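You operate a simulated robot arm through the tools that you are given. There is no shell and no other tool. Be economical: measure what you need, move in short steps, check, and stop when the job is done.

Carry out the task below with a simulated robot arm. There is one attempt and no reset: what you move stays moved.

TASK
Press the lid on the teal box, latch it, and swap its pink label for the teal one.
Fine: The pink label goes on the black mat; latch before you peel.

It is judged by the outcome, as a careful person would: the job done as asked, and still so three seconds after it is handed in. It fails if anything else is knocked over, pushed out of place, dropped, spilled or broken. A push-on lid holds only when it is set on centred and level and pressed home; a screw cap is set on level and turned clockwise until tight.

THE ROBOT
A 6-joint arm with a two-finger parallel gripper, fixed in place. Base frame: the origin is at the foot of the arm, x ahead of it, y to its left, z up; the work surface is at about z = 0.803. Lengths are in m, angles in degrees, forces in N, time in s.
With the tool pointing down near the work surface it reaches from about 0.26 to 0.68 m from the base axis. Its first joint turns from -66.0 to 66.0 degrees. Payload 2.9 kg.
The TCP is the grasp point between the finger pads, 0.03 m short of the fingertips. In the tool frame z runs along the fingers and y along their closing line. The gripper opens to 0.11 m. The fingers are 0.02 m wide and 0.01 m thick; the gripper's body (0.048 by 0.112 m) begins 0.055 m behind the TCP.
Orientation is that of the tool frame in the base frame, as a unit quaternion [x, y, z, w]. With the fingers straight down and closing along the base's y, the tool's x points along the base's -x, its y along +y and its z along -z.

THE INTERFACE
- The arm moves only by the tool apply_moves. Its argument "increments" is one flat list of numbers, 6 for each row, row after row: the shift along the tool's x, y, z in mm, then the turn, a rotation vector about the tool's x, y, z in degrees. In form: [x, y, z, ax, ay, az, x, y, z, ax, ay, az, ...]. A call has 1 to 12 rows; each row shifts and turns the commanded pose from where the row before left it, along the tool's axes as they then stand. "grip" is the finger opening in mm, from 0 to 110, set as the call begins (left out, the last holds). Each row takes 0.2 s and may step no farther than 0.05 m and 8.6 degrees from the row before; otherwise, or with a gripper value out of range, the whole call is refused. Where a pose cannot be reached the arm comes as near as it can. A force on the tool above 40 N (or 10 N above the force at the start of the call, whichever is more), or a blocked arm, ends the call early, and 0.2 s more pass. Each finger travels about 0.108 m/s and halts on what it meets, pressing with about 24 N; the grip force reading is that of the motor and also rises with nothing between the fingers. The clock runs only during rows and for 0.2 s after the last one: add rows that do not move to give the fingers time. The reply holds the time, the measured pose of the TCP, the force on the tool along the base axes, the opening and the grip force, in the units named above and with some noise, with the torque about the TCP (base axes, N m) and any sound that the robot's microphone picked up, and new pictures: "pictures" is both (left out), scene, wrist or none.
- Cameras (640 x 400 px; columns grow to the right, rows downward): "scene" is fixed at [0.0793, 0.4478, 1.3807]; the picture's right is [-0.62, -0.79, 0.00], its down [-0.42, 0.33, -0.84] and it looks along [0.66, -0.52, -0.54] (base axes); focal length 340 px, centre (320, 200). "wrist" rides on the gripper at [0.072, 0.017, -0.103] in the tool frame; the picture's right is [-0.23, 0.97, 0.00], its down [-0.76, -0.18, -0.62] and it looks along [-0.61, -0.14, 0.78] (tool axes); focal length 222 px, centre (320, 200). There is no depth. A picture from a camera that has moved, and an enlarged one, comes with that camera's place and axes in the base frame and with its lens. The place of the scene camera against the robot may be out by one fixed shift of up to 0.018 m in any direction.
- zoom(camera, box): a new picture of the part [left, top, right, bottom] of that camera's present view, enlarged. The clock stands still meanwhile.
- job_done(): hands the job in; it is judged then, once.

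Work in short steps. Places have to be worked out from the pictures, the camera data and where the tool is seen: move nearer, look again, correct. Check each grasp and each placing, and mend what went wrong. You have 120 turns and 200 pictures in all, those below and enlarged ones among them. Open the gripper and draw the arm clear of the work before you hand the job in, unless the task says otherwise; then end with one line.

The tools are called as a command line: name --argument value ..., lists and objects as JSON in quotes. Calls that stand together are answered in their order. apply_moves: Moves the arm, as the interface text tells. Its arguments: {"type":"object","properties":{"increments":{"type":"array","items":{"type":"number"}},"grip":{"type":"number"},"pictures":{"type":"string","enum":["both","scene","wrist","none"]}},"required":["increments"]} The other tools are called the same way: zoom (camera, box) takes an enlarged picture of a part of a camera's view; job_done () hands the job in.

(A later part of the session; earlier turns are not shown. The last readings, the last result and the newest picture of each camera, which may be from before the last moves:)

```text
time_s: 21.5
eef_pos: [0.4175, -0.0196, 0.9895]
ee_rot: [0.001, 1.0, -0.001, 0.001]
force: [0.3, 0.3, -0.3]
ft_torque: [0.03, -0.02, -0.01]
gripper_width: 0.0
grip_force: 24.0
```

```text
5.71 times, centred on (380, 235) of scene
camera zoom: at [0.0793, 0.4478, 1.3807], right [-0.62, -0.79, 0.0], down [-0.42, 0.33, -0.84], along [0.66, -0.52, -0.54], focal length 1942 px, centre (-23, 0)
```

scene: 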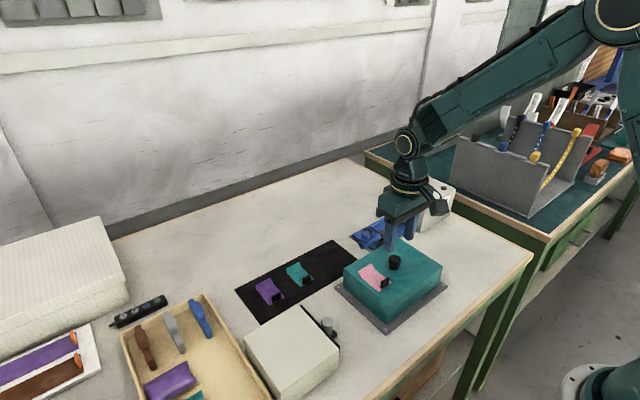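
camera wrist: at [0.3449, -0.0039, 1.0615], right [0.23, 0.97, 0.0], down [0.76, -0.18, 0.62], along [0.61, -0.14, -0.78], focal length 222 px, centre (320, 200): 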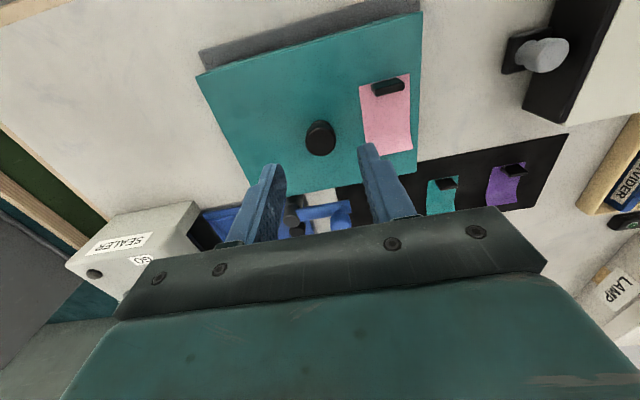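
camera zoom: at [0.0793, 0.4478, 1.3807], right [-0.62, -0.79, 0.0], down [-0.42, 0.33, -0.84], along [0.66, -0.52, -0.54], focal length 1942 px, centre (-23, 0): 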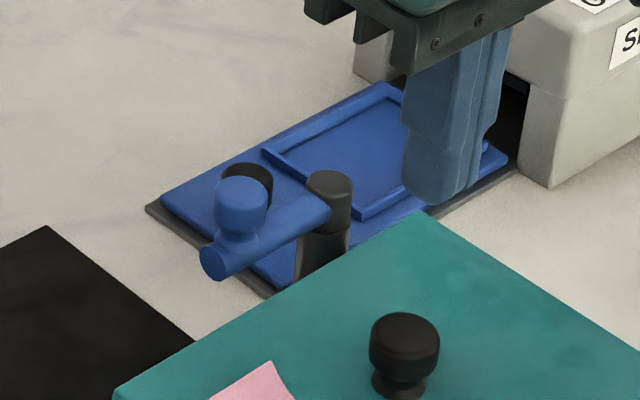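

apply_moves --increments '[20, -30, -20, 0, 0, 0, 20, -30, -20, 0, 0, 0, 20, -30, -20, 0, 0, 0, 15, -20, -10, 0, 0, 0, 0, 0, 0, 0, 0, 0]'

zoom --camera "wrist" --box '[300, 90, 480, 220]'

zoom --camera "scene" --box '[340, 200, 420, 270]'

```text
time_s: 22.7
eef_pos: [0.3425, -0.1317, 1.0584]
ee_rot: [0.0, 1.0, 0.0, 0.001]
force: [-0.9, -0.6, 0.4]
ft_torque: [0.01, 0.03, 0.01]
gripper_width: 0.0
grip_force: 23.9
camera wrist: at [0.2693, -0.1141, 1.1623], right [0.23, 0.97, 0.0], down [0.76, -0.18, 0.63], along [0.61, -0.14, -0.78], focal length 222 px, centre (320, 200)
```

scene: 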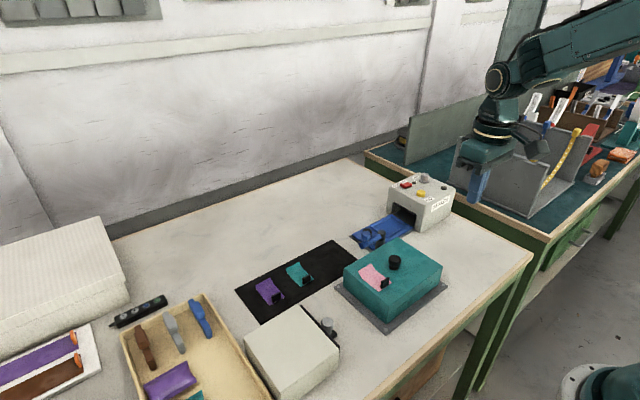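
wrist: 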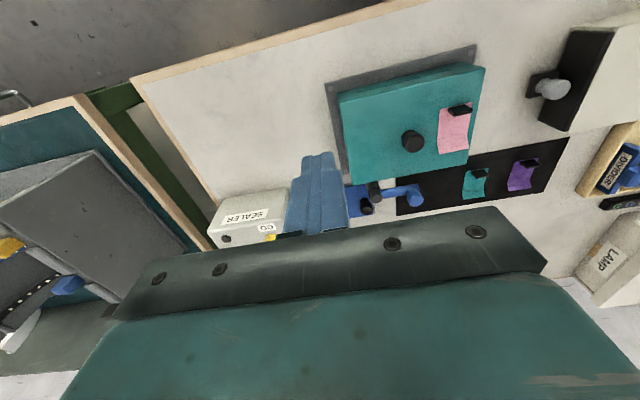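

```text
3.08 times, centred on (390, 155) of wrist
camera zoom: at [0.2693, -0.1141, 1.1623], right [0.23, 0.97, 0.0], down [0.76, -0.18, 0.63], along [0.61, -0.14, -0.78], focal length 684 px, centre (105, 338)
```

zoom: 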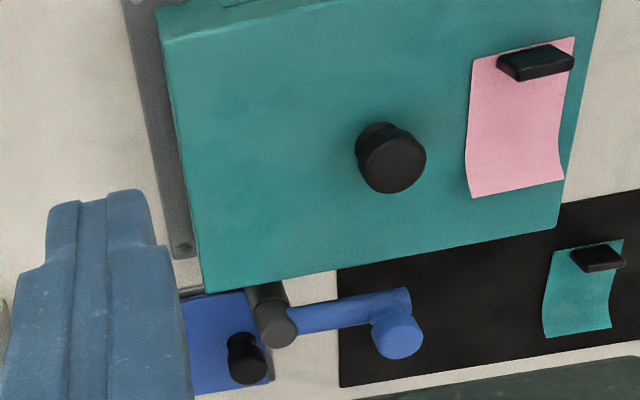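

```text
5.71 times, centred on (380, 235) of scene
camera zoom: at [0.0793, 0.4478, 1.3807], right [-0.62, -0.79, 0.0], down [-0.42, 0.33, -0.84], along [0.66, -0.52, -0.54], focal length 1942 px, centre (-23, 0)
```

zoom: 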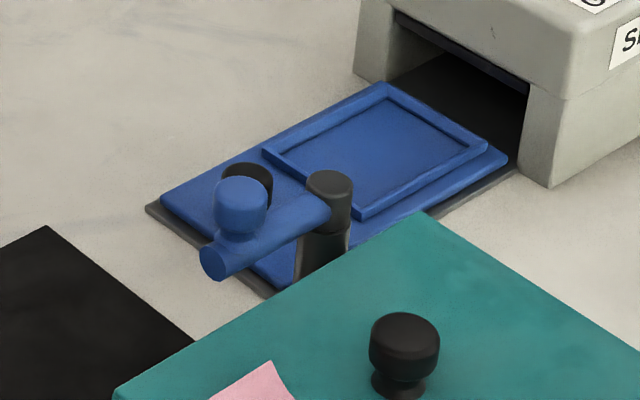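

The latch pivot post is at about (0.506, −0.076, top 0.877). The lever knob is at about (0.507, −0.022, top 0.898), with the arm pointing +y. It should swing 90° over the lid to −x, so I'll go above the lever knob.

apply_moves --increments '[-32.9, 21.9, 19.5, 0, 0, 0, -32.9, 21.9, 19.5, 0, 0, 0, -32.9, 21.9, 19.5, 0, 0, 0, -32.9, 21.9, 19.5, 0, 0, 0, -32.9, 21.9, 19.5, 0, 0, 0, 0, 0, 0, 0, 0, 0]' --grip 50

zoom --camera "wrist" --box '[220, 90, 420, 220]'

zoom --camera "scene" --box '[335, 190, 425, 270]'

```text
time_s: 24.1
eef_pos: [0.5069, -0.0197, 0.9624]
ee_rot: [0.0, 1.0, -0.001, 0.002]
force: [-0.5, 0.4, 0.8]
ft_torque: [-0.01, -0.01, 0.02]
gripper_width: 0.0501
grip_force: 0.0
camera wrist: at [0.4341, -0.0034, 1.0653], right [0.23, 0.97, 0.0], down [0.76, -0.18, 0.63], along [0.61, -0.14, -0.78], focal length 222 px, centre (320, 200)
```

scene: 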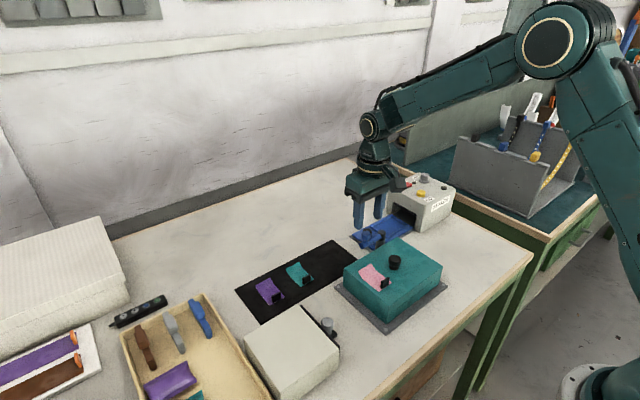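
wrist: 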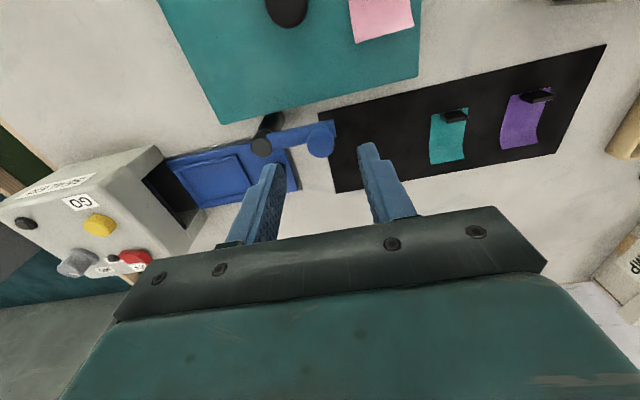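

```text
3.08 times, centred on (320, 155) of wrist
camera zoom: at [0.4341, -0.0034, 1.0653], right [0.23, 0.97, 0.0], down [0.76, -0.18, 0.63], along [0.61, -0.14, -0.78], focal length 684 px, centre (320, 338)
```

zoom: 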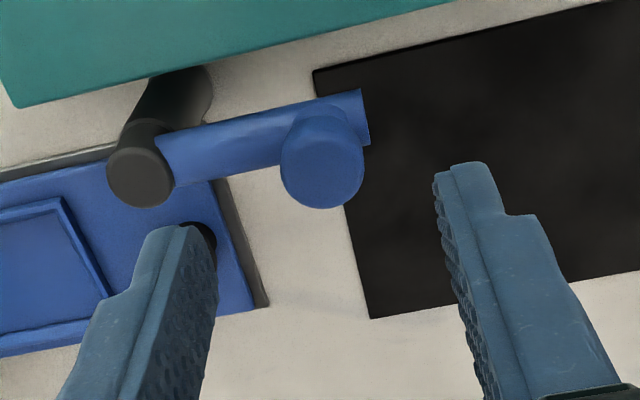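

```text
5.00 times, centred on (380, 230) of scene
camera zoom: at [0.0793, 0.4478, 1.3807], right [-0.62, -0.79, 0.0], down [-0.42, 0.33, -0.84], along [0.66, -0.52, -0.54], focal length 1700 px, centre (20, 50)
```

zoom: 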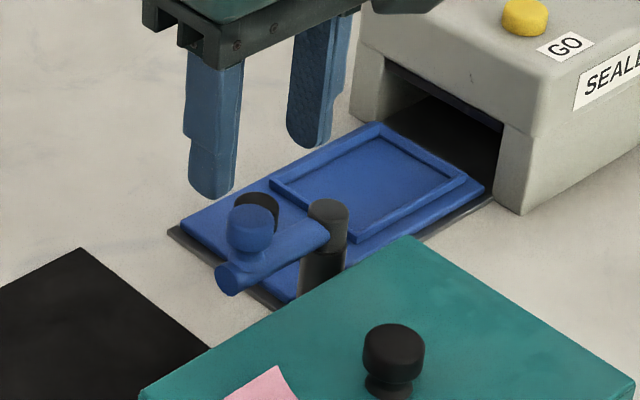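

The lever knob is confirmed at (0.508, −0.021). I'll descend so the tips are at about 0.884, above the arm tube, and close on it.

apply_moves --increments '[-1, -1.3, 20, 0, 0, 0, 0, 0, 20, 0, 0, 0, 0, 0, 8, 0, 0, 0, 0, 0, 0, 0, 0, 0]' --pictures "none"

apply_moves --increments '[0, 0, 0, 0, 0, 0, 0, 0, 0, 0, 0, 0, 0, 0, 0, 0, 0, 0]' --grip 0 --pictures "none"

zoom --camera "scene" --box '[335, 190, 425, 270]'

zoom --camera "wrist" --box '[220, 90, 420, 220]'

```text
time_s: 25.1
eef_pos: [0.5095, -0.0232, 0.9146]
ee_rot: [0.0, 1.0, -0.001, 0.001]
force: [0.3, -0.3, -0.3]
ft_torque: [-0.01, 0.02, 0.01]
gripper_width: 0.0501
grip_force: 0.1
```

```text
time_s: 25.9
eef_pos: [0.5093, -0.0209, 0.9147]
ee_rot: [-0.002, 1.0, 0.001, 0.002]
force: [0.7, 23.3, -1.7]
ft_torque: [0.21, -0.12, 0.03]
gripper_width: 0.0213
grip_force: 45.0
```

```text
5.00 times, centred on (380, 230) of scene
camera zoom: at [0.0794, 0.4484, 1.3805], right [-0.62, -0.79, 0.0], down [-0.42, 0.33, -0.84], along [0.66, -0.52, -0.54], focal length 1700 px, centre (20, 50)
```

zoom: 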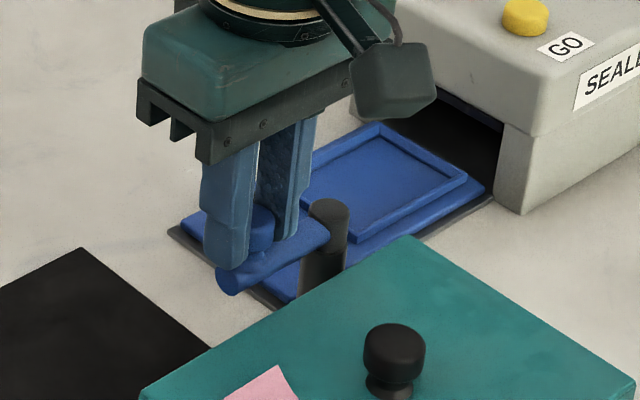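

```text
3.08 times, centred on (320, 155) of wrist
camera zoom: at [0.4356, -0.0041, 1.0171], right [0.22, 0.98, 0.0], down [0.76, -0.17, 0.63], along [0.61, -0.14, -0.78], focal length 684 px, centre (320, 338)
```

zoom: 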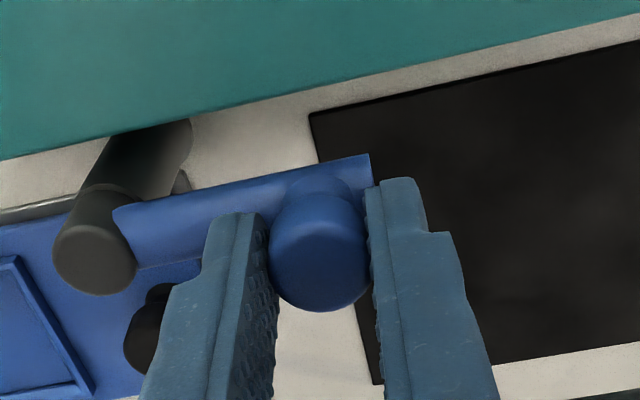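

The lever knob is gripped, with a small y preload that I'll relieve. Then I'll swing the first 30° of the arc.

apply_moves --increments '[0, 1.3, 0, 0, 0, 0, 7.2, -0.5, 0, 0, 0, 0, 7, -1.4, 0, 0, 0, 0, 13.3, -5.5, 0, 0, 0, 0, 0, 0, 0, 0, 0, 0]' --pictures "scene"

zoom --camera "scene" --box '[335, 190, 425, 270]'

```text
time_s: 27.1
eef_pos: [0.4809, -0.0257, 0.9136]
ee_rot: [-0.004, 1.0, 0.002, 0.001]
force: [-4.6, 27.5, -0.1]
ft_torque: [0.39, -0.04, 0.53]
gripper_width: 0.0213
grip_force: 44.7
```

scene: 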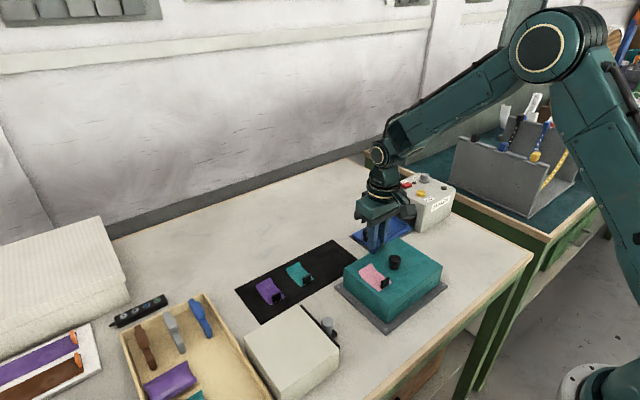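

```text
5.00 times, centred on (380, 230) of scene
camera zoom: at [0.0792, 0.4485, 1.3805], right [-0.62, -0.79, 0.0], down [-0.42, 0.33, -0.84], along [0.66, -0.52, -0.54], focal length 1700 px, centre (20, 50)
```

zoom: 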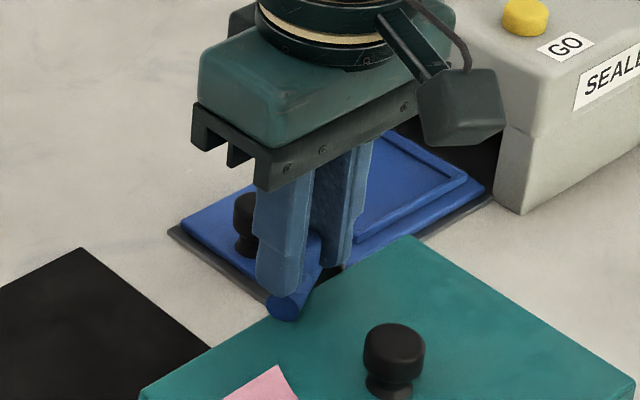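

The lever is swinging, but there is side load in +y. I'll relax 2 mm in +y and continue the arc.

apply_moves --increments '[0, 2.2, 0, 0, 0, 0, 5.8, -4, 0, 0, 0, 0, 5.6, -4.7, 0, 0, 0, 0, 0, 0, 0, 0, 0, 0]' --pictures "none"

apply_moves --increments '[4.6, -5.4, 0, 0, 0, 0, 4.1, -6, 0, 0, 0, 0, 0, 0, 0, 0, 0, 0]' --pictures "none"

zoom --camera "scene" --box '[335, 190, 425, 270]'

```text
time_s: 28.1
eef_pos: [0.4689, -0.0335, 0.9137]
ee_rot: [-0.003, 1.0, 0.002, 0.0]
force: [-16.3, 26.1, 3.2]
ft_torque: [0.39, 0.42, 0.41]
gripper_width: 0.0209
grip_force: 44.3
```

```text
time_s: 28.9
eef_pos: [0.46, -0.0443, 0.9134]
ee_rot: [-0.002, 1.0, 0.002, -0.002]
force: [-21.6, 26.4, 7.4]
ft_torque: [0.35, 0.05, 0.61]
gripper_width: 0.0211
grip_force: 45.4
```

```text
5.00 times, centred on (380, 230) of scene
camera zoom: at [0.0787, 0.4485, 1.3805], right [-0.62, -0.79, 0.0], down [-0.42, 0.33, -0.84], along [0.66, -0.52, -0.54], focal length 1700 px, centre (20, 50)
```

zoom: 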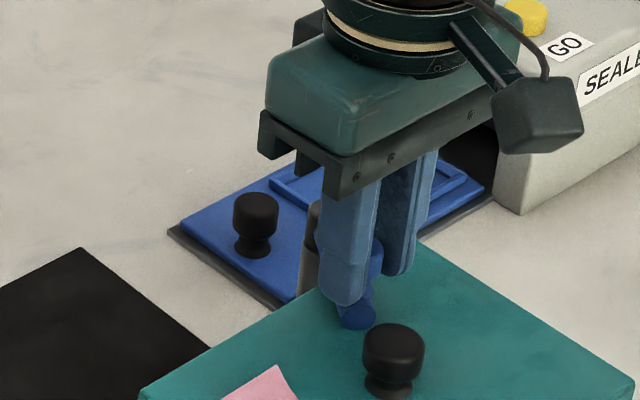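

The load is pointing radially outward, so the real radius is slightly larger. I'll shift outward 2 mm and continue the swing.

apply_moves --increments '[1.7, 1.1, 0, 0, 0, 0, 5.1, -9.8, 0, 0, 0, 0, 0, 0, 0, 0, 0, 0]' --pictures "none"

apply_moves --increments '[3.5, -10.6, 0, 0, 0, 0, 0, 0, 0, 0, 0, 0]' --pictures "none"

zoom --camera "scene" --box '[335, 190, 425, 270]'

```text
time_s: 29.7
eef_pos: [0.4559, -0.0578, 0.9141]
ee_rot: [0.002, 1.0, -0.002, 0.003]
force: [-3.6, 1.7, -6.6]
ft_torque: [0.18, 0.29, -0.05]
gripper_width: 0.0206
grip_force: 44.6
```

```text
time_s: 30.3
eef_pos: [0.4519, -0.0641, 0.9137]
ee_rot: [-0.001, 1.0, -0.001, 0.003]
force: [5.0, 10.8, -11.8]
ft_torque: [0.16, -0.63, 0.63]
gripper_width: 0.0209
grip_force: 45.4
```

```text
5.00 times, centred on (380, 230) of scene
camera zoom: at [0.0796, 0.4481, 1.3806], right [-0.62, -0.79, 0.0], down [-0.42, 0.33, -0.84], along [0.66, -0.52, -0.54], focal length 1700 px, centre (20, 50)
```

zoom: 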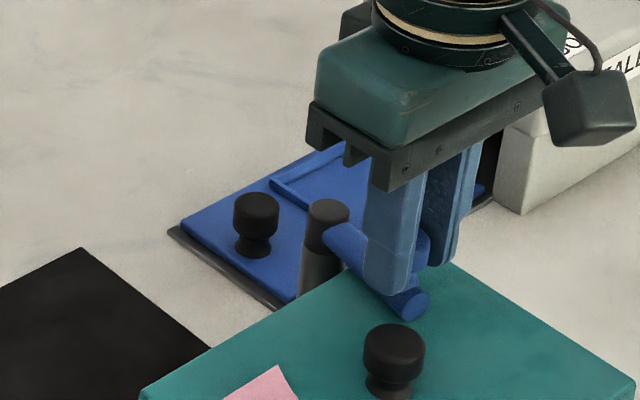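

It's at about 79° and the arm is over the lid. I'll complete the swing.

apply_moves --increments '[1, -6, 0, 0, 0, 0, 0, 0, 0, 0, 0, 0]' --pictures "none"

apply_moves --increments '[0, -4, 0, 0, 0, 0, 0, 0, 0, 0, 0, 0]' --pictures "none"

zoom --camera "scene" --box '[335, 190, 425, 270]'

```text
time_s: 30.9
eef_pos: [0.4517, -0.072, 0.9137]
ee_rot: [0.0, 1.0, 0.0, 0.002]
force: [0.5, 8.5, -3.0]
ft_torque: [0.25, 0.0, 0.49]
gripper_width: 0.0214
grip_force: 44.8
```

```text
time_s: 31.5
eef_pos: [0.4499, -0.0736, 0.9135]
ee_rot: [-0.003, 1.0, 0.002, 0.001]
force: [-3.7, 20.3, 0.4]
ft_torque: [0.21, -0.01, 0.34]
gripper_width: 0.0213
grip_force: 45.3
```

```text
5.00 times, centred on (380, 230) of scene
camera zoom: at [0.0792, 0.4483, 1.3806], right [-0.62, -0.79, 0.0], down [-0.42, 0.33, -0.84], along [0.66, -0.52, -0.54], focal length 1700 px, centre (20, 50)
```

zoom: 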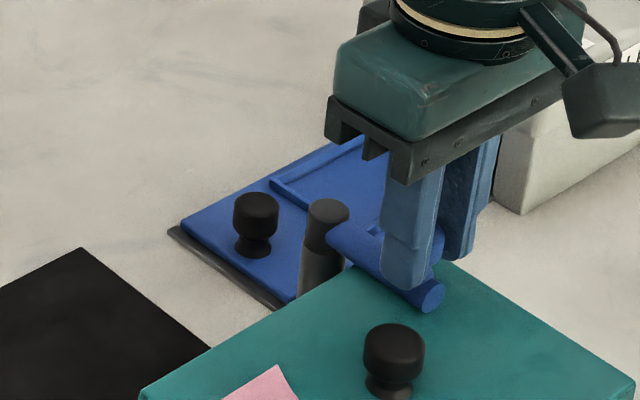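

The force is rising, probably at the stop near 90°. I'll push a little more to confirm.

apply_moves --increments '[0, -2, 0, 0, 0, 0, 0, -2, 0, 0, 0, 0, 0, 0, 0, 0, 0, 0]' --pictures "none"

zoom --camera "wrist" --box '[200, 70, 440, 230]'

```text
time_s: 32.3
eef_pos: [0.4509, -0.0742, 0.9134]
ee_rot: [-0.006, 1.0, 0.005, 0.001]
force: [-8.4, 37.8, 6.4]
ft_torque: [0.52, 0.33, 0.28]
gripper_width: 0.0214
grip_force: 45.3
```

```text
2.50 times, centred on (320, 150) of wrist
camera zoom: at [0.3761, -0.0595, 1.0171], right [0.22, 0.98, 0.01], down [0.76, -0.17, 0.62], along [0.61, -0.13, -0.78], focal length 555 px, centre (320, 325)
```

zoom: 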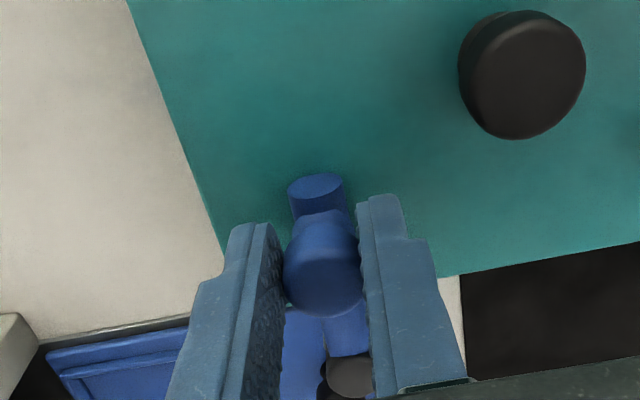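

It's at a firm stop with the arm square over the lid. I'll relax the preload, open the gripper and rise.

apply_moves --increments '[0, 3.8, 0, 0, 0, 0, 0, 0, 0, 0, 0, 0]' --pictures "none"

apply_moves --increments '[0, 0, 0, 0, 0, 0, 0, 0, 0, 0, 0, 0, 0, 0, -30, 0, 0, 0, 0, 0, -40, 0, 0, 0, 0, 0, -40, 0, 0, 0, 0, 0, 0, 0, 0, 0]' --grip 45

zoom --camera "scene" --box '[335, 200, 455, 330]'

```text
time_s: 32.9
eef_pos: [0.4497, -0.0737, 0.9146]
ee_rot: [-0.002, 1.0, 0.002, 0.002]
force: [-9.3, 24.7, 1.5]
ft_torque: [0.4, 0.27, 0.2]
gripper_width: 0.0214
grip_force: 44.9
```

```text
time_s: 34.3
eef_pos: [0.4503, -0.0755, 1.0242]
ee_rot: [0.0, 1.0, -0.001, 0.001]
force: [0.8, -0.1, 0.8]
ft_torque: [-0.02, 0.0, -0.02]
gripper_width: 0.0448
grip_force: 0.0
camera wrist: at [0.3757, -0.0594, 1.1272], right [0.23, 0.97, 0.0], down [0.76, -0.18, 0.63], along [0.61, -0.14, -0.78], focal length 222 px, centre (320, 200)
```

scene: 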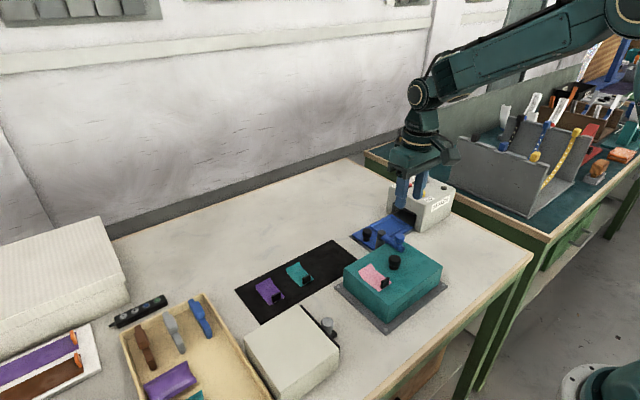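
wrist: 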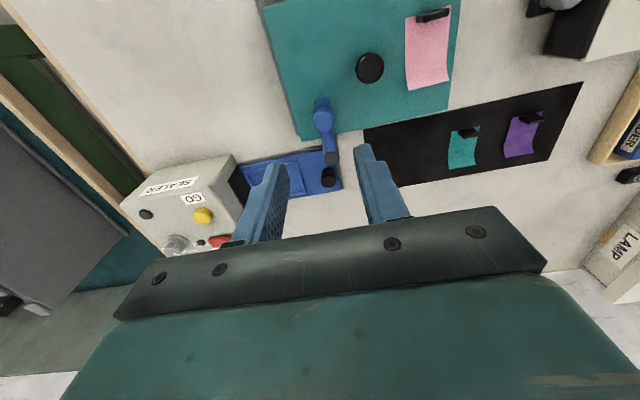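

```text
3.08 times, centred on (395, 265) of scene
camera zoom: at [0.0793, 0.4478, 1.3807], right [-0.62, -0.79, 0.0], down [-0.42, 0.33, -0.84], along [0.66, -0.52, -0.54], focal length 1046 px, centre (89, 0)
```

zoom: 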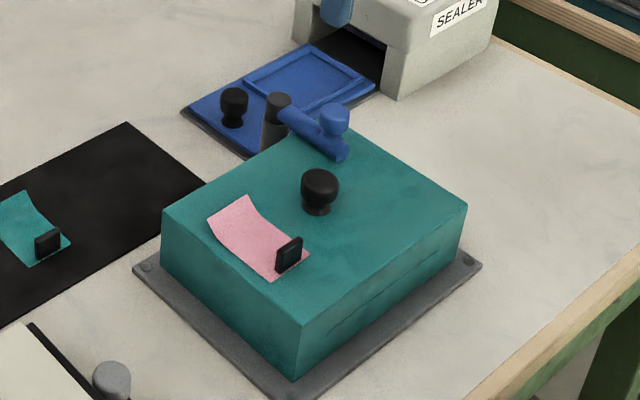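

The latch is closed over the lid. Next is the pink label tab, an upright plate along y, so I need the fingers to close along x. I'll zoom to locate it and the mat labels.

zoom --camera "wrist" --box '[380, 0, 480, 100]'

zoom --camera "wrist" --box '[360, 70, 600, 220]'

```text
4.00 times, centred on (430, 50) of wrist
camera zoom: at [0.3757, -0.0594, 1.1272], right [0.23, 0.97, 0.0], down [0.76, -0.18, 0.63], along [0.61, -0.14, -0.78], focal length 888 px, centre (-120, 800)
```

zoom: 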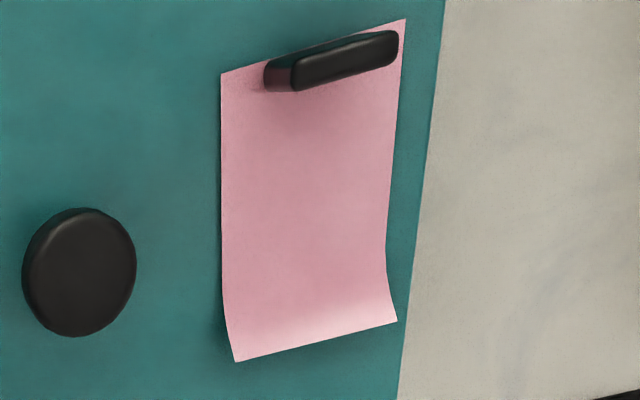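

```text
2.67 times, centred on (480, 145) of wrist
camera zoom: at [0.3757, -0.0594, 1.1272], right [0.23, 0.97, 0.0], down [0.76, -0.18, 0.63], along [0.61, -0.14, -0.78], focal length 592 px, centre (-107, 347)
```

zoom: 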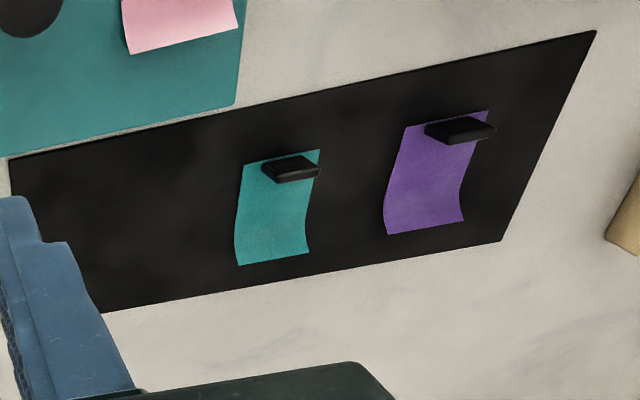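

The pink tab is at about (0.394, 0.040) on the lid. The teal tab is at about (0.548, 0.1215) on the mat, which spans x 0.512–0.631 and y −0.025 to 0.26. I'll move above the pink tab and then yaw 90°.

apply_moves --increments '[18.7, 38.5, 0, 0, 0, 0, 18.7, 38.5, 0, 0, 0, 0, 18.7, 38.5, 0, 0, 0, 0, 0, 0, 0, 0, 0, 0]' --grip 40 --pictures "none"

apply_moves --increments '[0, 0, 0, 0, 0, -8.1818, 0, 0, 0, 0, 0, -8.1818, 0, 0, 0, 0, 0, -8.1818, 0, 0, 0, 0, 0, -8.1818, 0, 0, 0, 0, 0, -8.1818, 0, 0, 0, 0, 0, -8.1818, 0, 0, 0, 0, 0, -8.1818, 0, 0, 0, 0, 0, -8.1818, 0, 0, 0, 0, 0, -8.1818, 0, 0, 0, 0, 0, -8.1818, 0, 0, 0, 0, 0, -8.1818, 0, 0, 0, 0, 0, 0]'

```text
time_s: 35.3
eef_pos: [0.3934, 0.04, 1.0221]
ee_rot: [0.001, 1.0, 0.0, 0.002]
force: [0.2, 0.7, -0.4]
ft_torque: [-0.02, -0.02, -0.04]
gripper_width: 0.0402
grip_force: 0.0
```

```text
time_s: 37.9
eef_pos: [0.3943, 0.0391, 1.0225]
ee_rot: [0.707, -0.707, 0.001, -0.001]
force: [0.5, 0.6, -0.6]
ft_torque: [0.02, -0.02, 0.0]
gripper_width: 0.0402
grip_force: 0.1
camera wrist: at [0.3759, -0.0328, 1.1268], right [-0.97, 0.23, 0.0], down [0.17, 0.76, 0.62], along [0.14, 0.61, -0.78], focal length 222 px, centre (320, 200)
```

scene: 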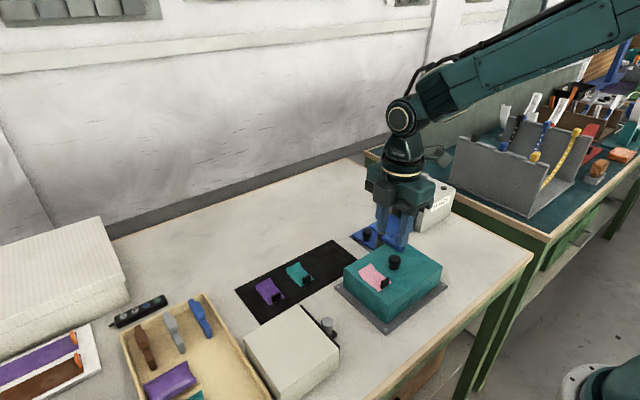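
wrist: 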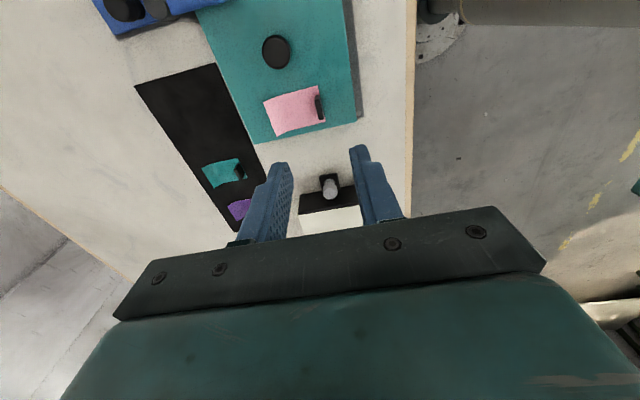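

Yaw is good: tool x is now base −y and tool y is base −x. I'll descend to z≈0.945 and look.

apply_moves --increments '[0, 0, 40, 0, 0, 0, 0, 0, 37, 0, 0, 0, 0, 0, 0, 0, 0, 0]' --pictures "none"

zoom --camera "wrist" --box '[220, 70, 420, 220]'

zoom --camera "scene" --box '[340, 220, 440, 310]'

```text
time_s: 38.7
eef_pos: [0.3949, 0.0399, 0.9472]
ee_rot: [-0.707, 0.707, -0.002, 0.0]
force: [0.4, 0.1, -0.8]
ft_torque: [0.0, -0.02, 0.01]
gripper_width: 0.0399
grip_force: 0.1
```

```text
2.67 times, centred on (320, 145) of wrist
camera zoom: at [0.3764, -0.0336, 1.0503], right [-0.97, 0.23, 0.0], down [0.18, 0.76, 0.62], along [0.14, 0.61, -0.78], focal length 592 px, centre (320, 347)
```

zoom: 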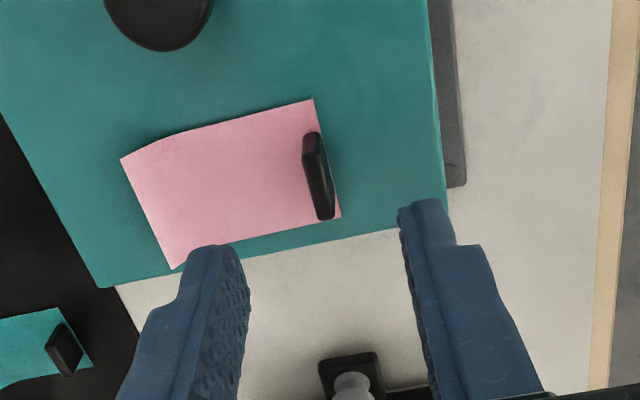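

```text
4.44 times, centred on (390, 265) of scene
camera zoom: at [0.0793, 0.4478, 1.3807], right [-0.62, -0.79, 0.0], down [-0.42, 0.33, -0.84], along [0.66, -0.52, -0.54], focal length 1511 px, centre (9, -89)
```

zoom: 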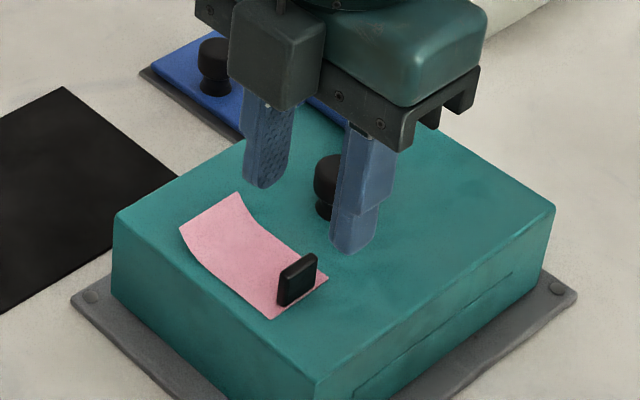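

The tab is at about (0.394, 0.038). I'll narrow the opening to 26 mm, descend to TCP z≈0.899 and close.

apply_moves --increments '[1.5, 0.5, 20, 0, 0, 0, 0, 0, 20, 0, 0, 0, 0, 0, 7, 0, 0, 0, 0, 0, 0, 0, 0, 0]' --grip 26 --pictures "none"

zoom --camera "scene" --box '[340, 220, 440, 310]'

zoom --camera "wrist" --box '[220, 70, 420, 220]'

```text
time_s: 39.7
eef_pos: [0.3939, 0.0378, 0.8993]
ee_rot: [0.707, -0.707, 0.001, -0.002]
force: [0.4, 0.0, -0.5]
ft_torque: [0.0, -0.02, 0.0]
gripper_width: 0.0259
grip_force: 0.1
```

```text
4.44 times, centred on (390, 265) of scene
camera zoom: at [0.0793, 0.4478, 1.3807], right [-0.62, -0.79, 0.0], down [-0.42, 0.33, -0.84], along [0.66, -0.52, -0.54], focal length 1511 px, centre (9, -89)
```

zoom: 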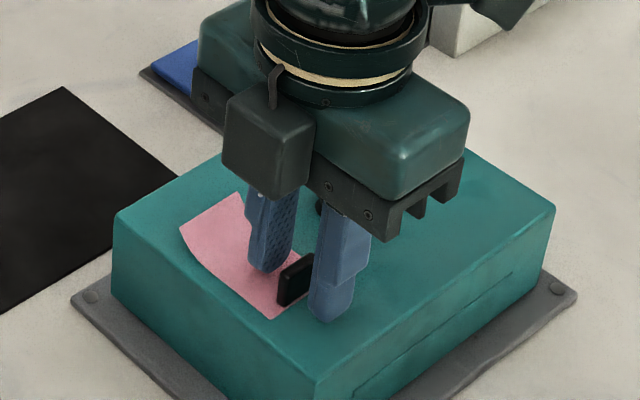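

```text
2.67 times, centred on (320, 145) of wrist
camera zoom: at [0.3757, -0.0347, 1.003], right [-0.97, 0.23, 0.0], down [0.18, 0.76, 0.62], along [0.14, 0.61, -0.78], focal length 592 px, centre (320, 347)
```

zoom: 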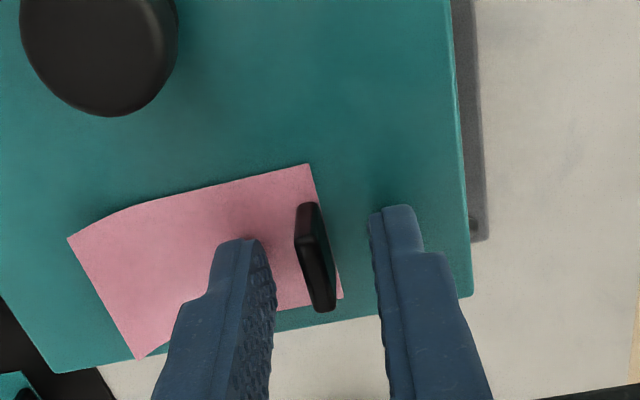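

The tab is between the fingers. I'll close and lift gently.

apply_moves --increments '[0, 0, 0, 0, 0, 0, 0, 0, 0, 0, 0, 0]' --grip 0 --pictures "none"

apply_moves --increments '[0, 0, -5, 0, 0, 0, 0, 0, -10, 0, 0, 0, 0, 0, -20, 0, 0, 0, 0, 0, -30, 0, 0, 0, 0, 0, 0, 0, 0, 0]'

zoom --camera "scene" --box '[340, 200, 450, 310]'

```text
time_s: 40.3
eef_pos: [0.3946, 0.0372, 0.8999]
ee_rot: [0.707, -0.707, 0.001, -0.001]
force: [0.1, -0.5, 0.5]
ft_torque: [-0.01, 0.02, -0.02]
gripper_width: 0.0047
grip_force: 24.2
```

```text
time_s: 41.5
eef_pos: [0.3947, 0.038, 0.9653]
ee_rot: [-0.707, 0.707, -0.001, 0.001]
force: [-0.2, -0.4, -0.1]
ft_torque: [0.0, 0.01, 0.05]
gripper_width: 0.0043
grip_force: 23.7
camera wrist: at [0.3757, -0.0346, 1.0681], right [-0.97, 0.23, 0.0], down [0.18, 0.76, 0.62], along [0.14, 0.61, -0.78], focal length 222 px, centre (320, 200)
```

scene: 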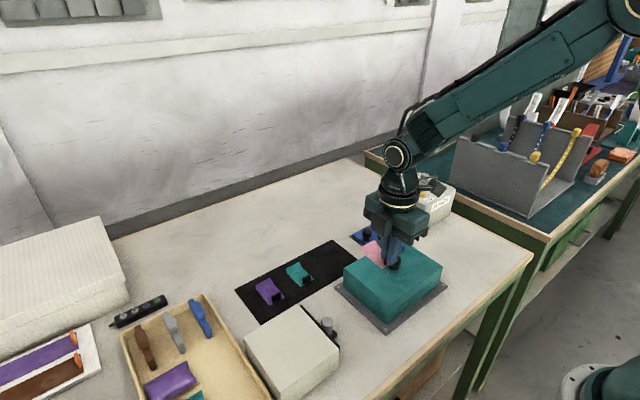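
wrist: 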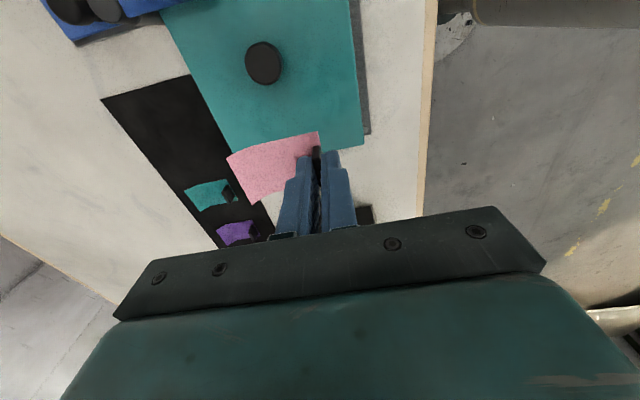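

```text
3.64 times, centred on (395, 255) of scene
camera zoom: at [0.0793, 0.4478, 1.3807], right [-0.62, -0.79, 0.0], down [-0.42, 0.33, -0.84], along [0.66, -0.52, -0.54], focal length 1236 px, centre (47, 0)
```

zoom: 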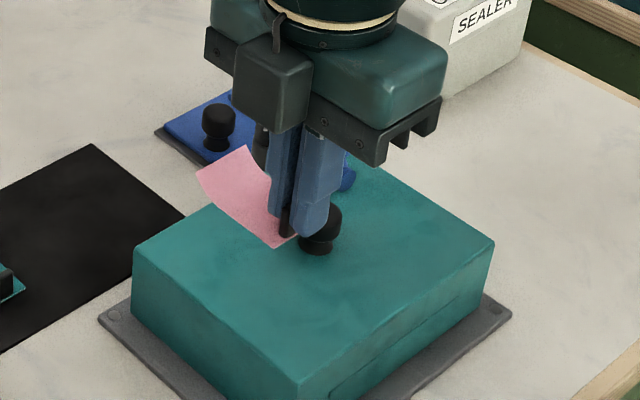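

The pink label is held. I'll carry it to the free part of the mat, with the tab at about (0.5475, 0.042).

apply_moves --increments '[-1, -38, 0, 0, 0, 0, -1, -38, 0, 0, 0, 0, -1, -38, 0, 0, 0, 0, -1, -39, 0, 0, 0, 0, 0, 0, 40, 0, 0, 0, 0, 0, 40, 0, 0, 0, 0, 0, 25, 0, 0, 0, 0, 0, 0, 0, 0, 0]'

zoom --camera "wrist" --box '[200, 80, 420, 240]'

zoom --camera "scene" --box '[260, 200, 390, 310]'

```text
time_s: 43.3
eef_pos: [0.5473, 0.0418, 0.8586]
ee_rot: [0.707, -0.707, 0.001, -0.001]
force: [0.2, 0.4, -0.5]
ft_torque: [0.04, 0.0, -0.01]
gripper_width: 0.0045
grip_force: 24.2
camera wrist: at [0.5281, -0.0313, 0.9626], right [-0.97, 0.23, 0.0], down [0.18, 0.76, 0.62], along [0.14, 0.61, -0.78], focal length 222 px, centre (320, 200)
```

scene: 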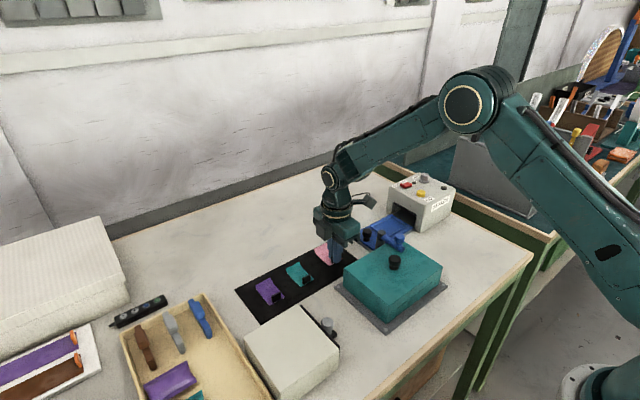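
wrist: 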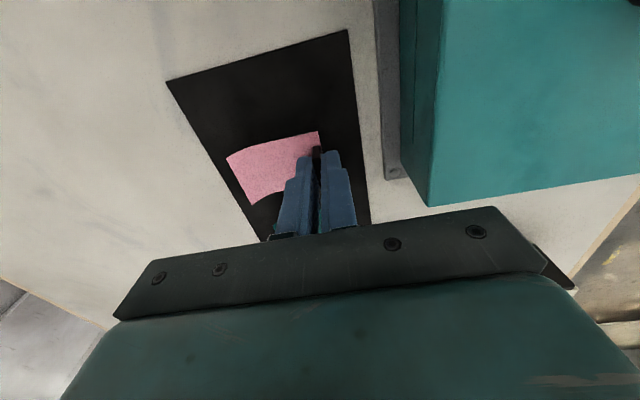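

```text
2.50 times, centred on (310, 160) of wrist
camera zoom: at [0.5281, -0.0313, 0.9626], right [-0.97, 0.23, 0.0], down [0.18, 0.76, 0.62], along [0.14, 0.61, -0.78], focal length 555 px, centre (345, 300)
```

zoom: 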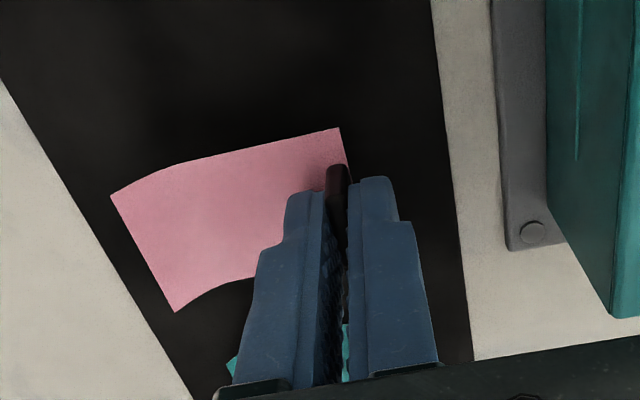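

```text
3.64 times, centred on (325, 255) of scene
camera zoom: at [0.0793, 0.4478, 1.3807], right [-0.62, -0.79, 0.0], down [-0.42, 0.33, -0.84], along [0.66, -0.52, -0.54], focal length 1236 px, centre (302, 0)
```

zoom: 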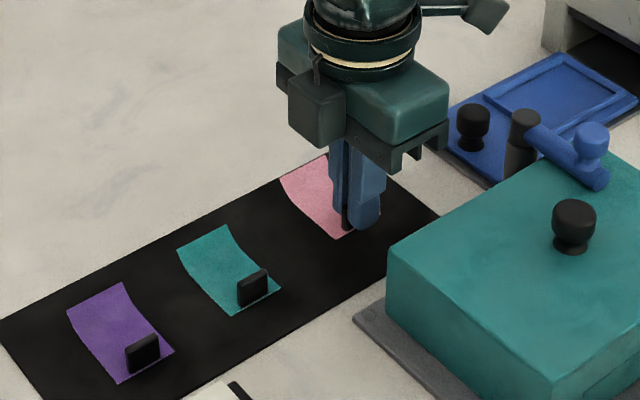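

It's well placed over the mat. I'll lower to contact.

apply_moves --increments '[0, 0, 12, 0, 0, 0, 0, 0, 5, 0, 0, 0, 0, 0, 0, 0, 0, 0]' --pictures "none"

apply_moves --increments '[0, 0, 1, 0, 0, 0, 0, 0, 1, 0, 0, 0, 0, 0, 0, 0, 0, 0]' --pictures "none"

zoom --camera "scene" --box '[300, 220, 370, 280]'

```text
time_s: 44.1
eef_pos: [0.5482, 0.0411, 0.843]
ee_rot: [-0.707, 0.707, -0.001, 0.001]
force: [1.2, 0.5, 0.1]
ft_torque: [0.01, 0.01, -0.01]
gripper_width: 0.0046
grip_force: 23.8
```

```text
time_s: 44.9
eef_pos: [0.5473, 0.0406, 0.8412]
ee_rot: [-0.707, 0.707, -0.001, 0.001]
force: [0.9, -0.2, 0.7]
ft_torque: [0.01, 0.0, -0.04]
gripper_width: 0.0045
grip_force: 24.5
```

```text
6.67 times, centred on (335, 250) of scene
camera zoom: at [0.0793, 0.4478, 1.3807], right [-0.62, -0.79, 0.0], down [-0.42, 0.33, -0.84], along [0.66, -0.52, -0.54], focal length 2266 px, centre (220, -133)
```

zoom: 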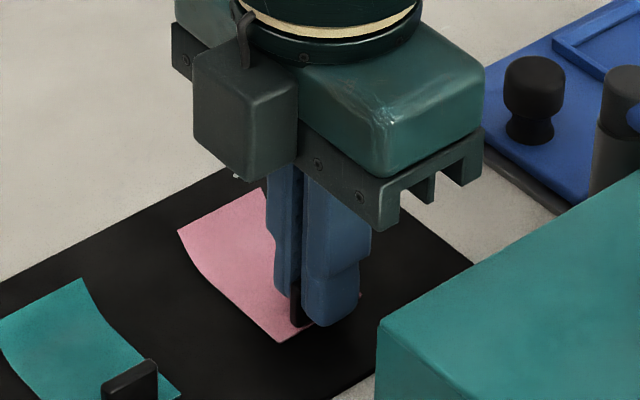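

No contact yet. I'll lower in 1 mm steps.

apply_moves --increments '[0, 0, 1, 0, 0, 0, 0, 0, 1, 0, 0, 0, 0, 0, 0, 0, 0, 0]' --pictures "none"

apply_moves --increments '[0, 0, 1, 0, 0, 0, 0, 0, 0, 0, 0, 0]' --pictures "none"

zoom --camera "scene" --box '[300, 220, 370, 280]'

```text
time_s: 45.7
eef_pos: [0.547, 0.0413, 0.8395]
ee_rot: [0.707, -0.707, 0.001, -0.003]
force: [-0.2, -0.4, 4.0]
ft_torque: [0.04, 0.03, 0.0]
gripper_width: 0.0046
grip_force: 24.3
```

```text
time_s: 46.3
eef_pos: [0.547, 0.0423, 0.8381]
ee_rot: [-0.707, 0.707, -0.003, 0.003]
force: [-2.8, -0.5, 15.1]
ft_torque: [0.05, 0.11, 0.04]
gripper_width: 0.0043
grip_force: 24.1
```

```text
6.67 times, centred on (335, 250) of scene
camera zoom: at [0.079, 0.4478, 1.3808], right [-0.62, -0.79, 0.0], down [-0.42, 0.33, -0.84], along [0.66, -0.52, -0.54], focal length 2266 px, centre (220, -133)
```

zoom: 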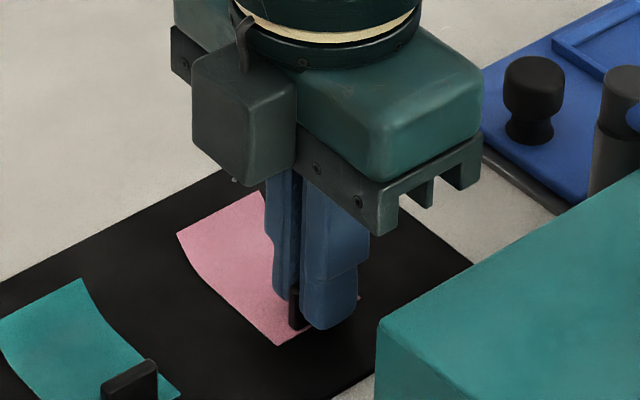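

The label is on the mat. I'll open and rise.

apply_moves --increments '[0, 0, -1, 0, 0, 0, 0, 0, 0, 0, 0, 0]' --grip 28 --pictures "none"

apply_moves --increments '[0, 0, -30, 0, 0, 0, 0, 0, -40, 0, 0, 0, 0, 0, -20, 0, 0, 0, -38, 0, 0, 0, 0, 0, -38, 0, 0, 0, 0, 0, 0, 0, 0, 0, 0, 0]'

zoom --camera "wrist" --box '[200, 60, 440, 220]'

zoom --camera "scene" --box '[230, 200, 460, 340]'

```text
time_s: 46.9
eef_pos: [0.5462, 0.0425, 0.8388]
ee_rot: [0.707, -0.707, 0.001, -0.001]
force: [0.3, 0.0, -0.1]
ft_torque: [0.0, 0.05, -0.03]
gripper_width: 0.0281
grip_force: 0.0
```

```text
time_s: 48.3
eef_pos: [0.5463, 0.1189, 0.9288]
ee_rot: [0.707, -0.707, 0.002, -0.001]
force: [-0.7, 0.0, 0.4]
ft_torque: [0.06, -0.01, -0.01]
gripper_width: 0.0282
grip_force: 0.0
camera wrist: at [0.5284, 0.0464, 1.0326], right [-0.97, 0.23, 0.0], down [0.18, 0.76, 0.62], along [0.14, 0.61, -0.78], focal length 222 px, centre (320, 200)
```

scene: 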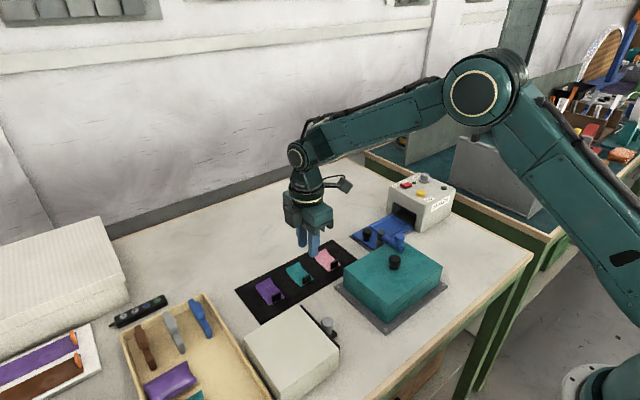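
wrist: 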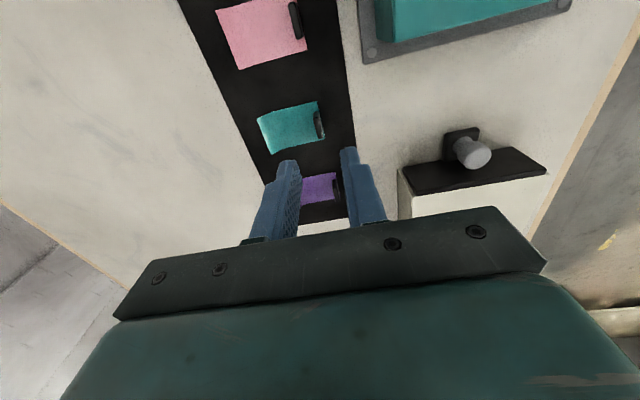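

```text
2.50 times, centred on (320, 140) of wrist
camera zoom: at [0.5284, 0.0464, 1.0326], right [-0.97, 0.23, 0.0], down [0.18, 0.76, 0.62], along [0.14, 0.61, -0.78], focal length 555 px, centre (320, 350)
```

zoom: 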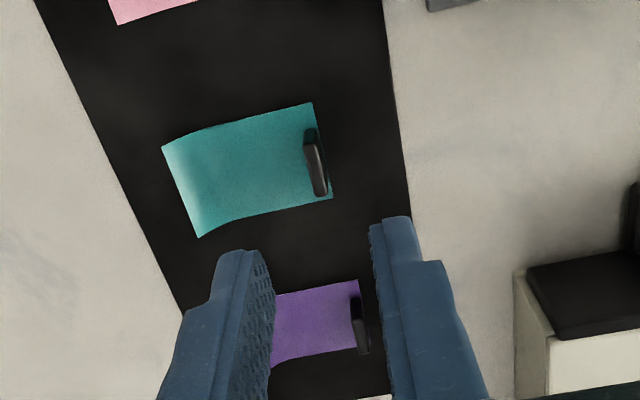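

```text
2.78 times, centred on (345, 270) of scene
camera zoom: at [0.0793, 0.4478, 1.3807], right [-0.62, -0.79, 0.0], down [-0.42, 0.33, -0.84], along [0.66, -0.52, -0.54], focal length 946 px, centre (250, 5)
```

zoom: 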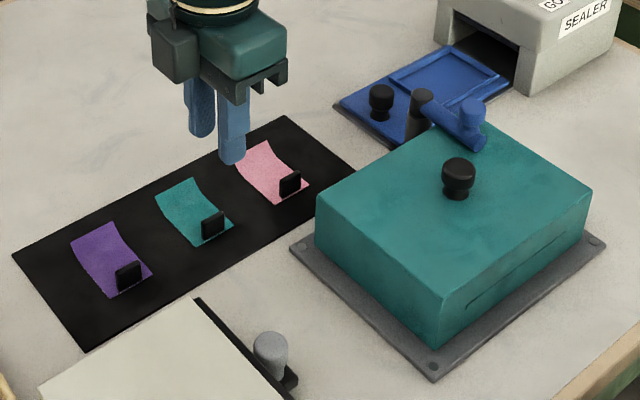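

Pink is on the mat. The teal tab is at (0.548, 0.124), so I'll descend onto it.

apply_moves --increments '[-5, -1.5, 20, 0, 0, 0, 0, 0, 30, 0, 0, 0, 0, 0, 20, 0, 0, 0, 0, 0, 12, 0, 0, 0, 0, 0, 0, 0, 0, 0]' --pictures "none"

zoom --camera "wrist" --box '[200, 60, 440, 220]'

zoom --camera "scene" --box '[270, 220, 350, 300]'

```text
time_s: 49.5
eef_pos: [0.5481, 0.1212, 0.847]
ee_rot: [-0.707, 0.708, -0.001, 0.002]
force: [-0.4, 0.9, -0.5]
ft_torque: [0.01, 0.05, -0.03]
gripper_width: 0.0282
grip_force: 0.1
```

```text
2.50 times, centred on (320, 140) of wrist
camera zoom: at [0.5309, 0.0504, 0.9503], right [-0.97, 0.23, 0.0], down [0.18, 0.76, 0.62], along [0.14, 0.61, -0.78], focal length 555 px, centre (320, 350)
```

zoom: 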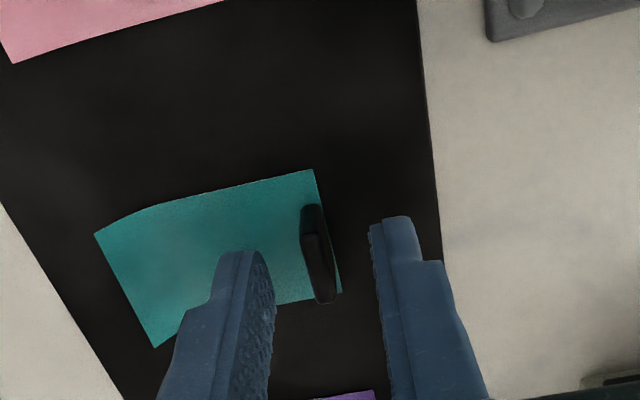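

```text
5.00 times, centred on (310, 260) of scene
camera zoom: at [0.0793, 0.4478, 1.3807], right [-0.62, -0.79, 0.0], down [-0.42, 0.33, -0.84], along [0.66, -0.52, -0.54], focal length 1700 px, centre (370, -100)
```

zoom: 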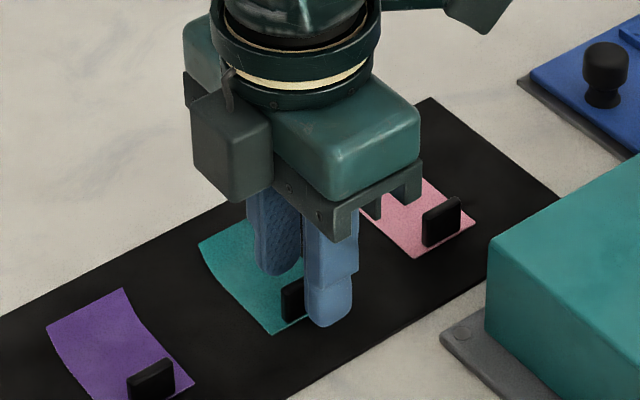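

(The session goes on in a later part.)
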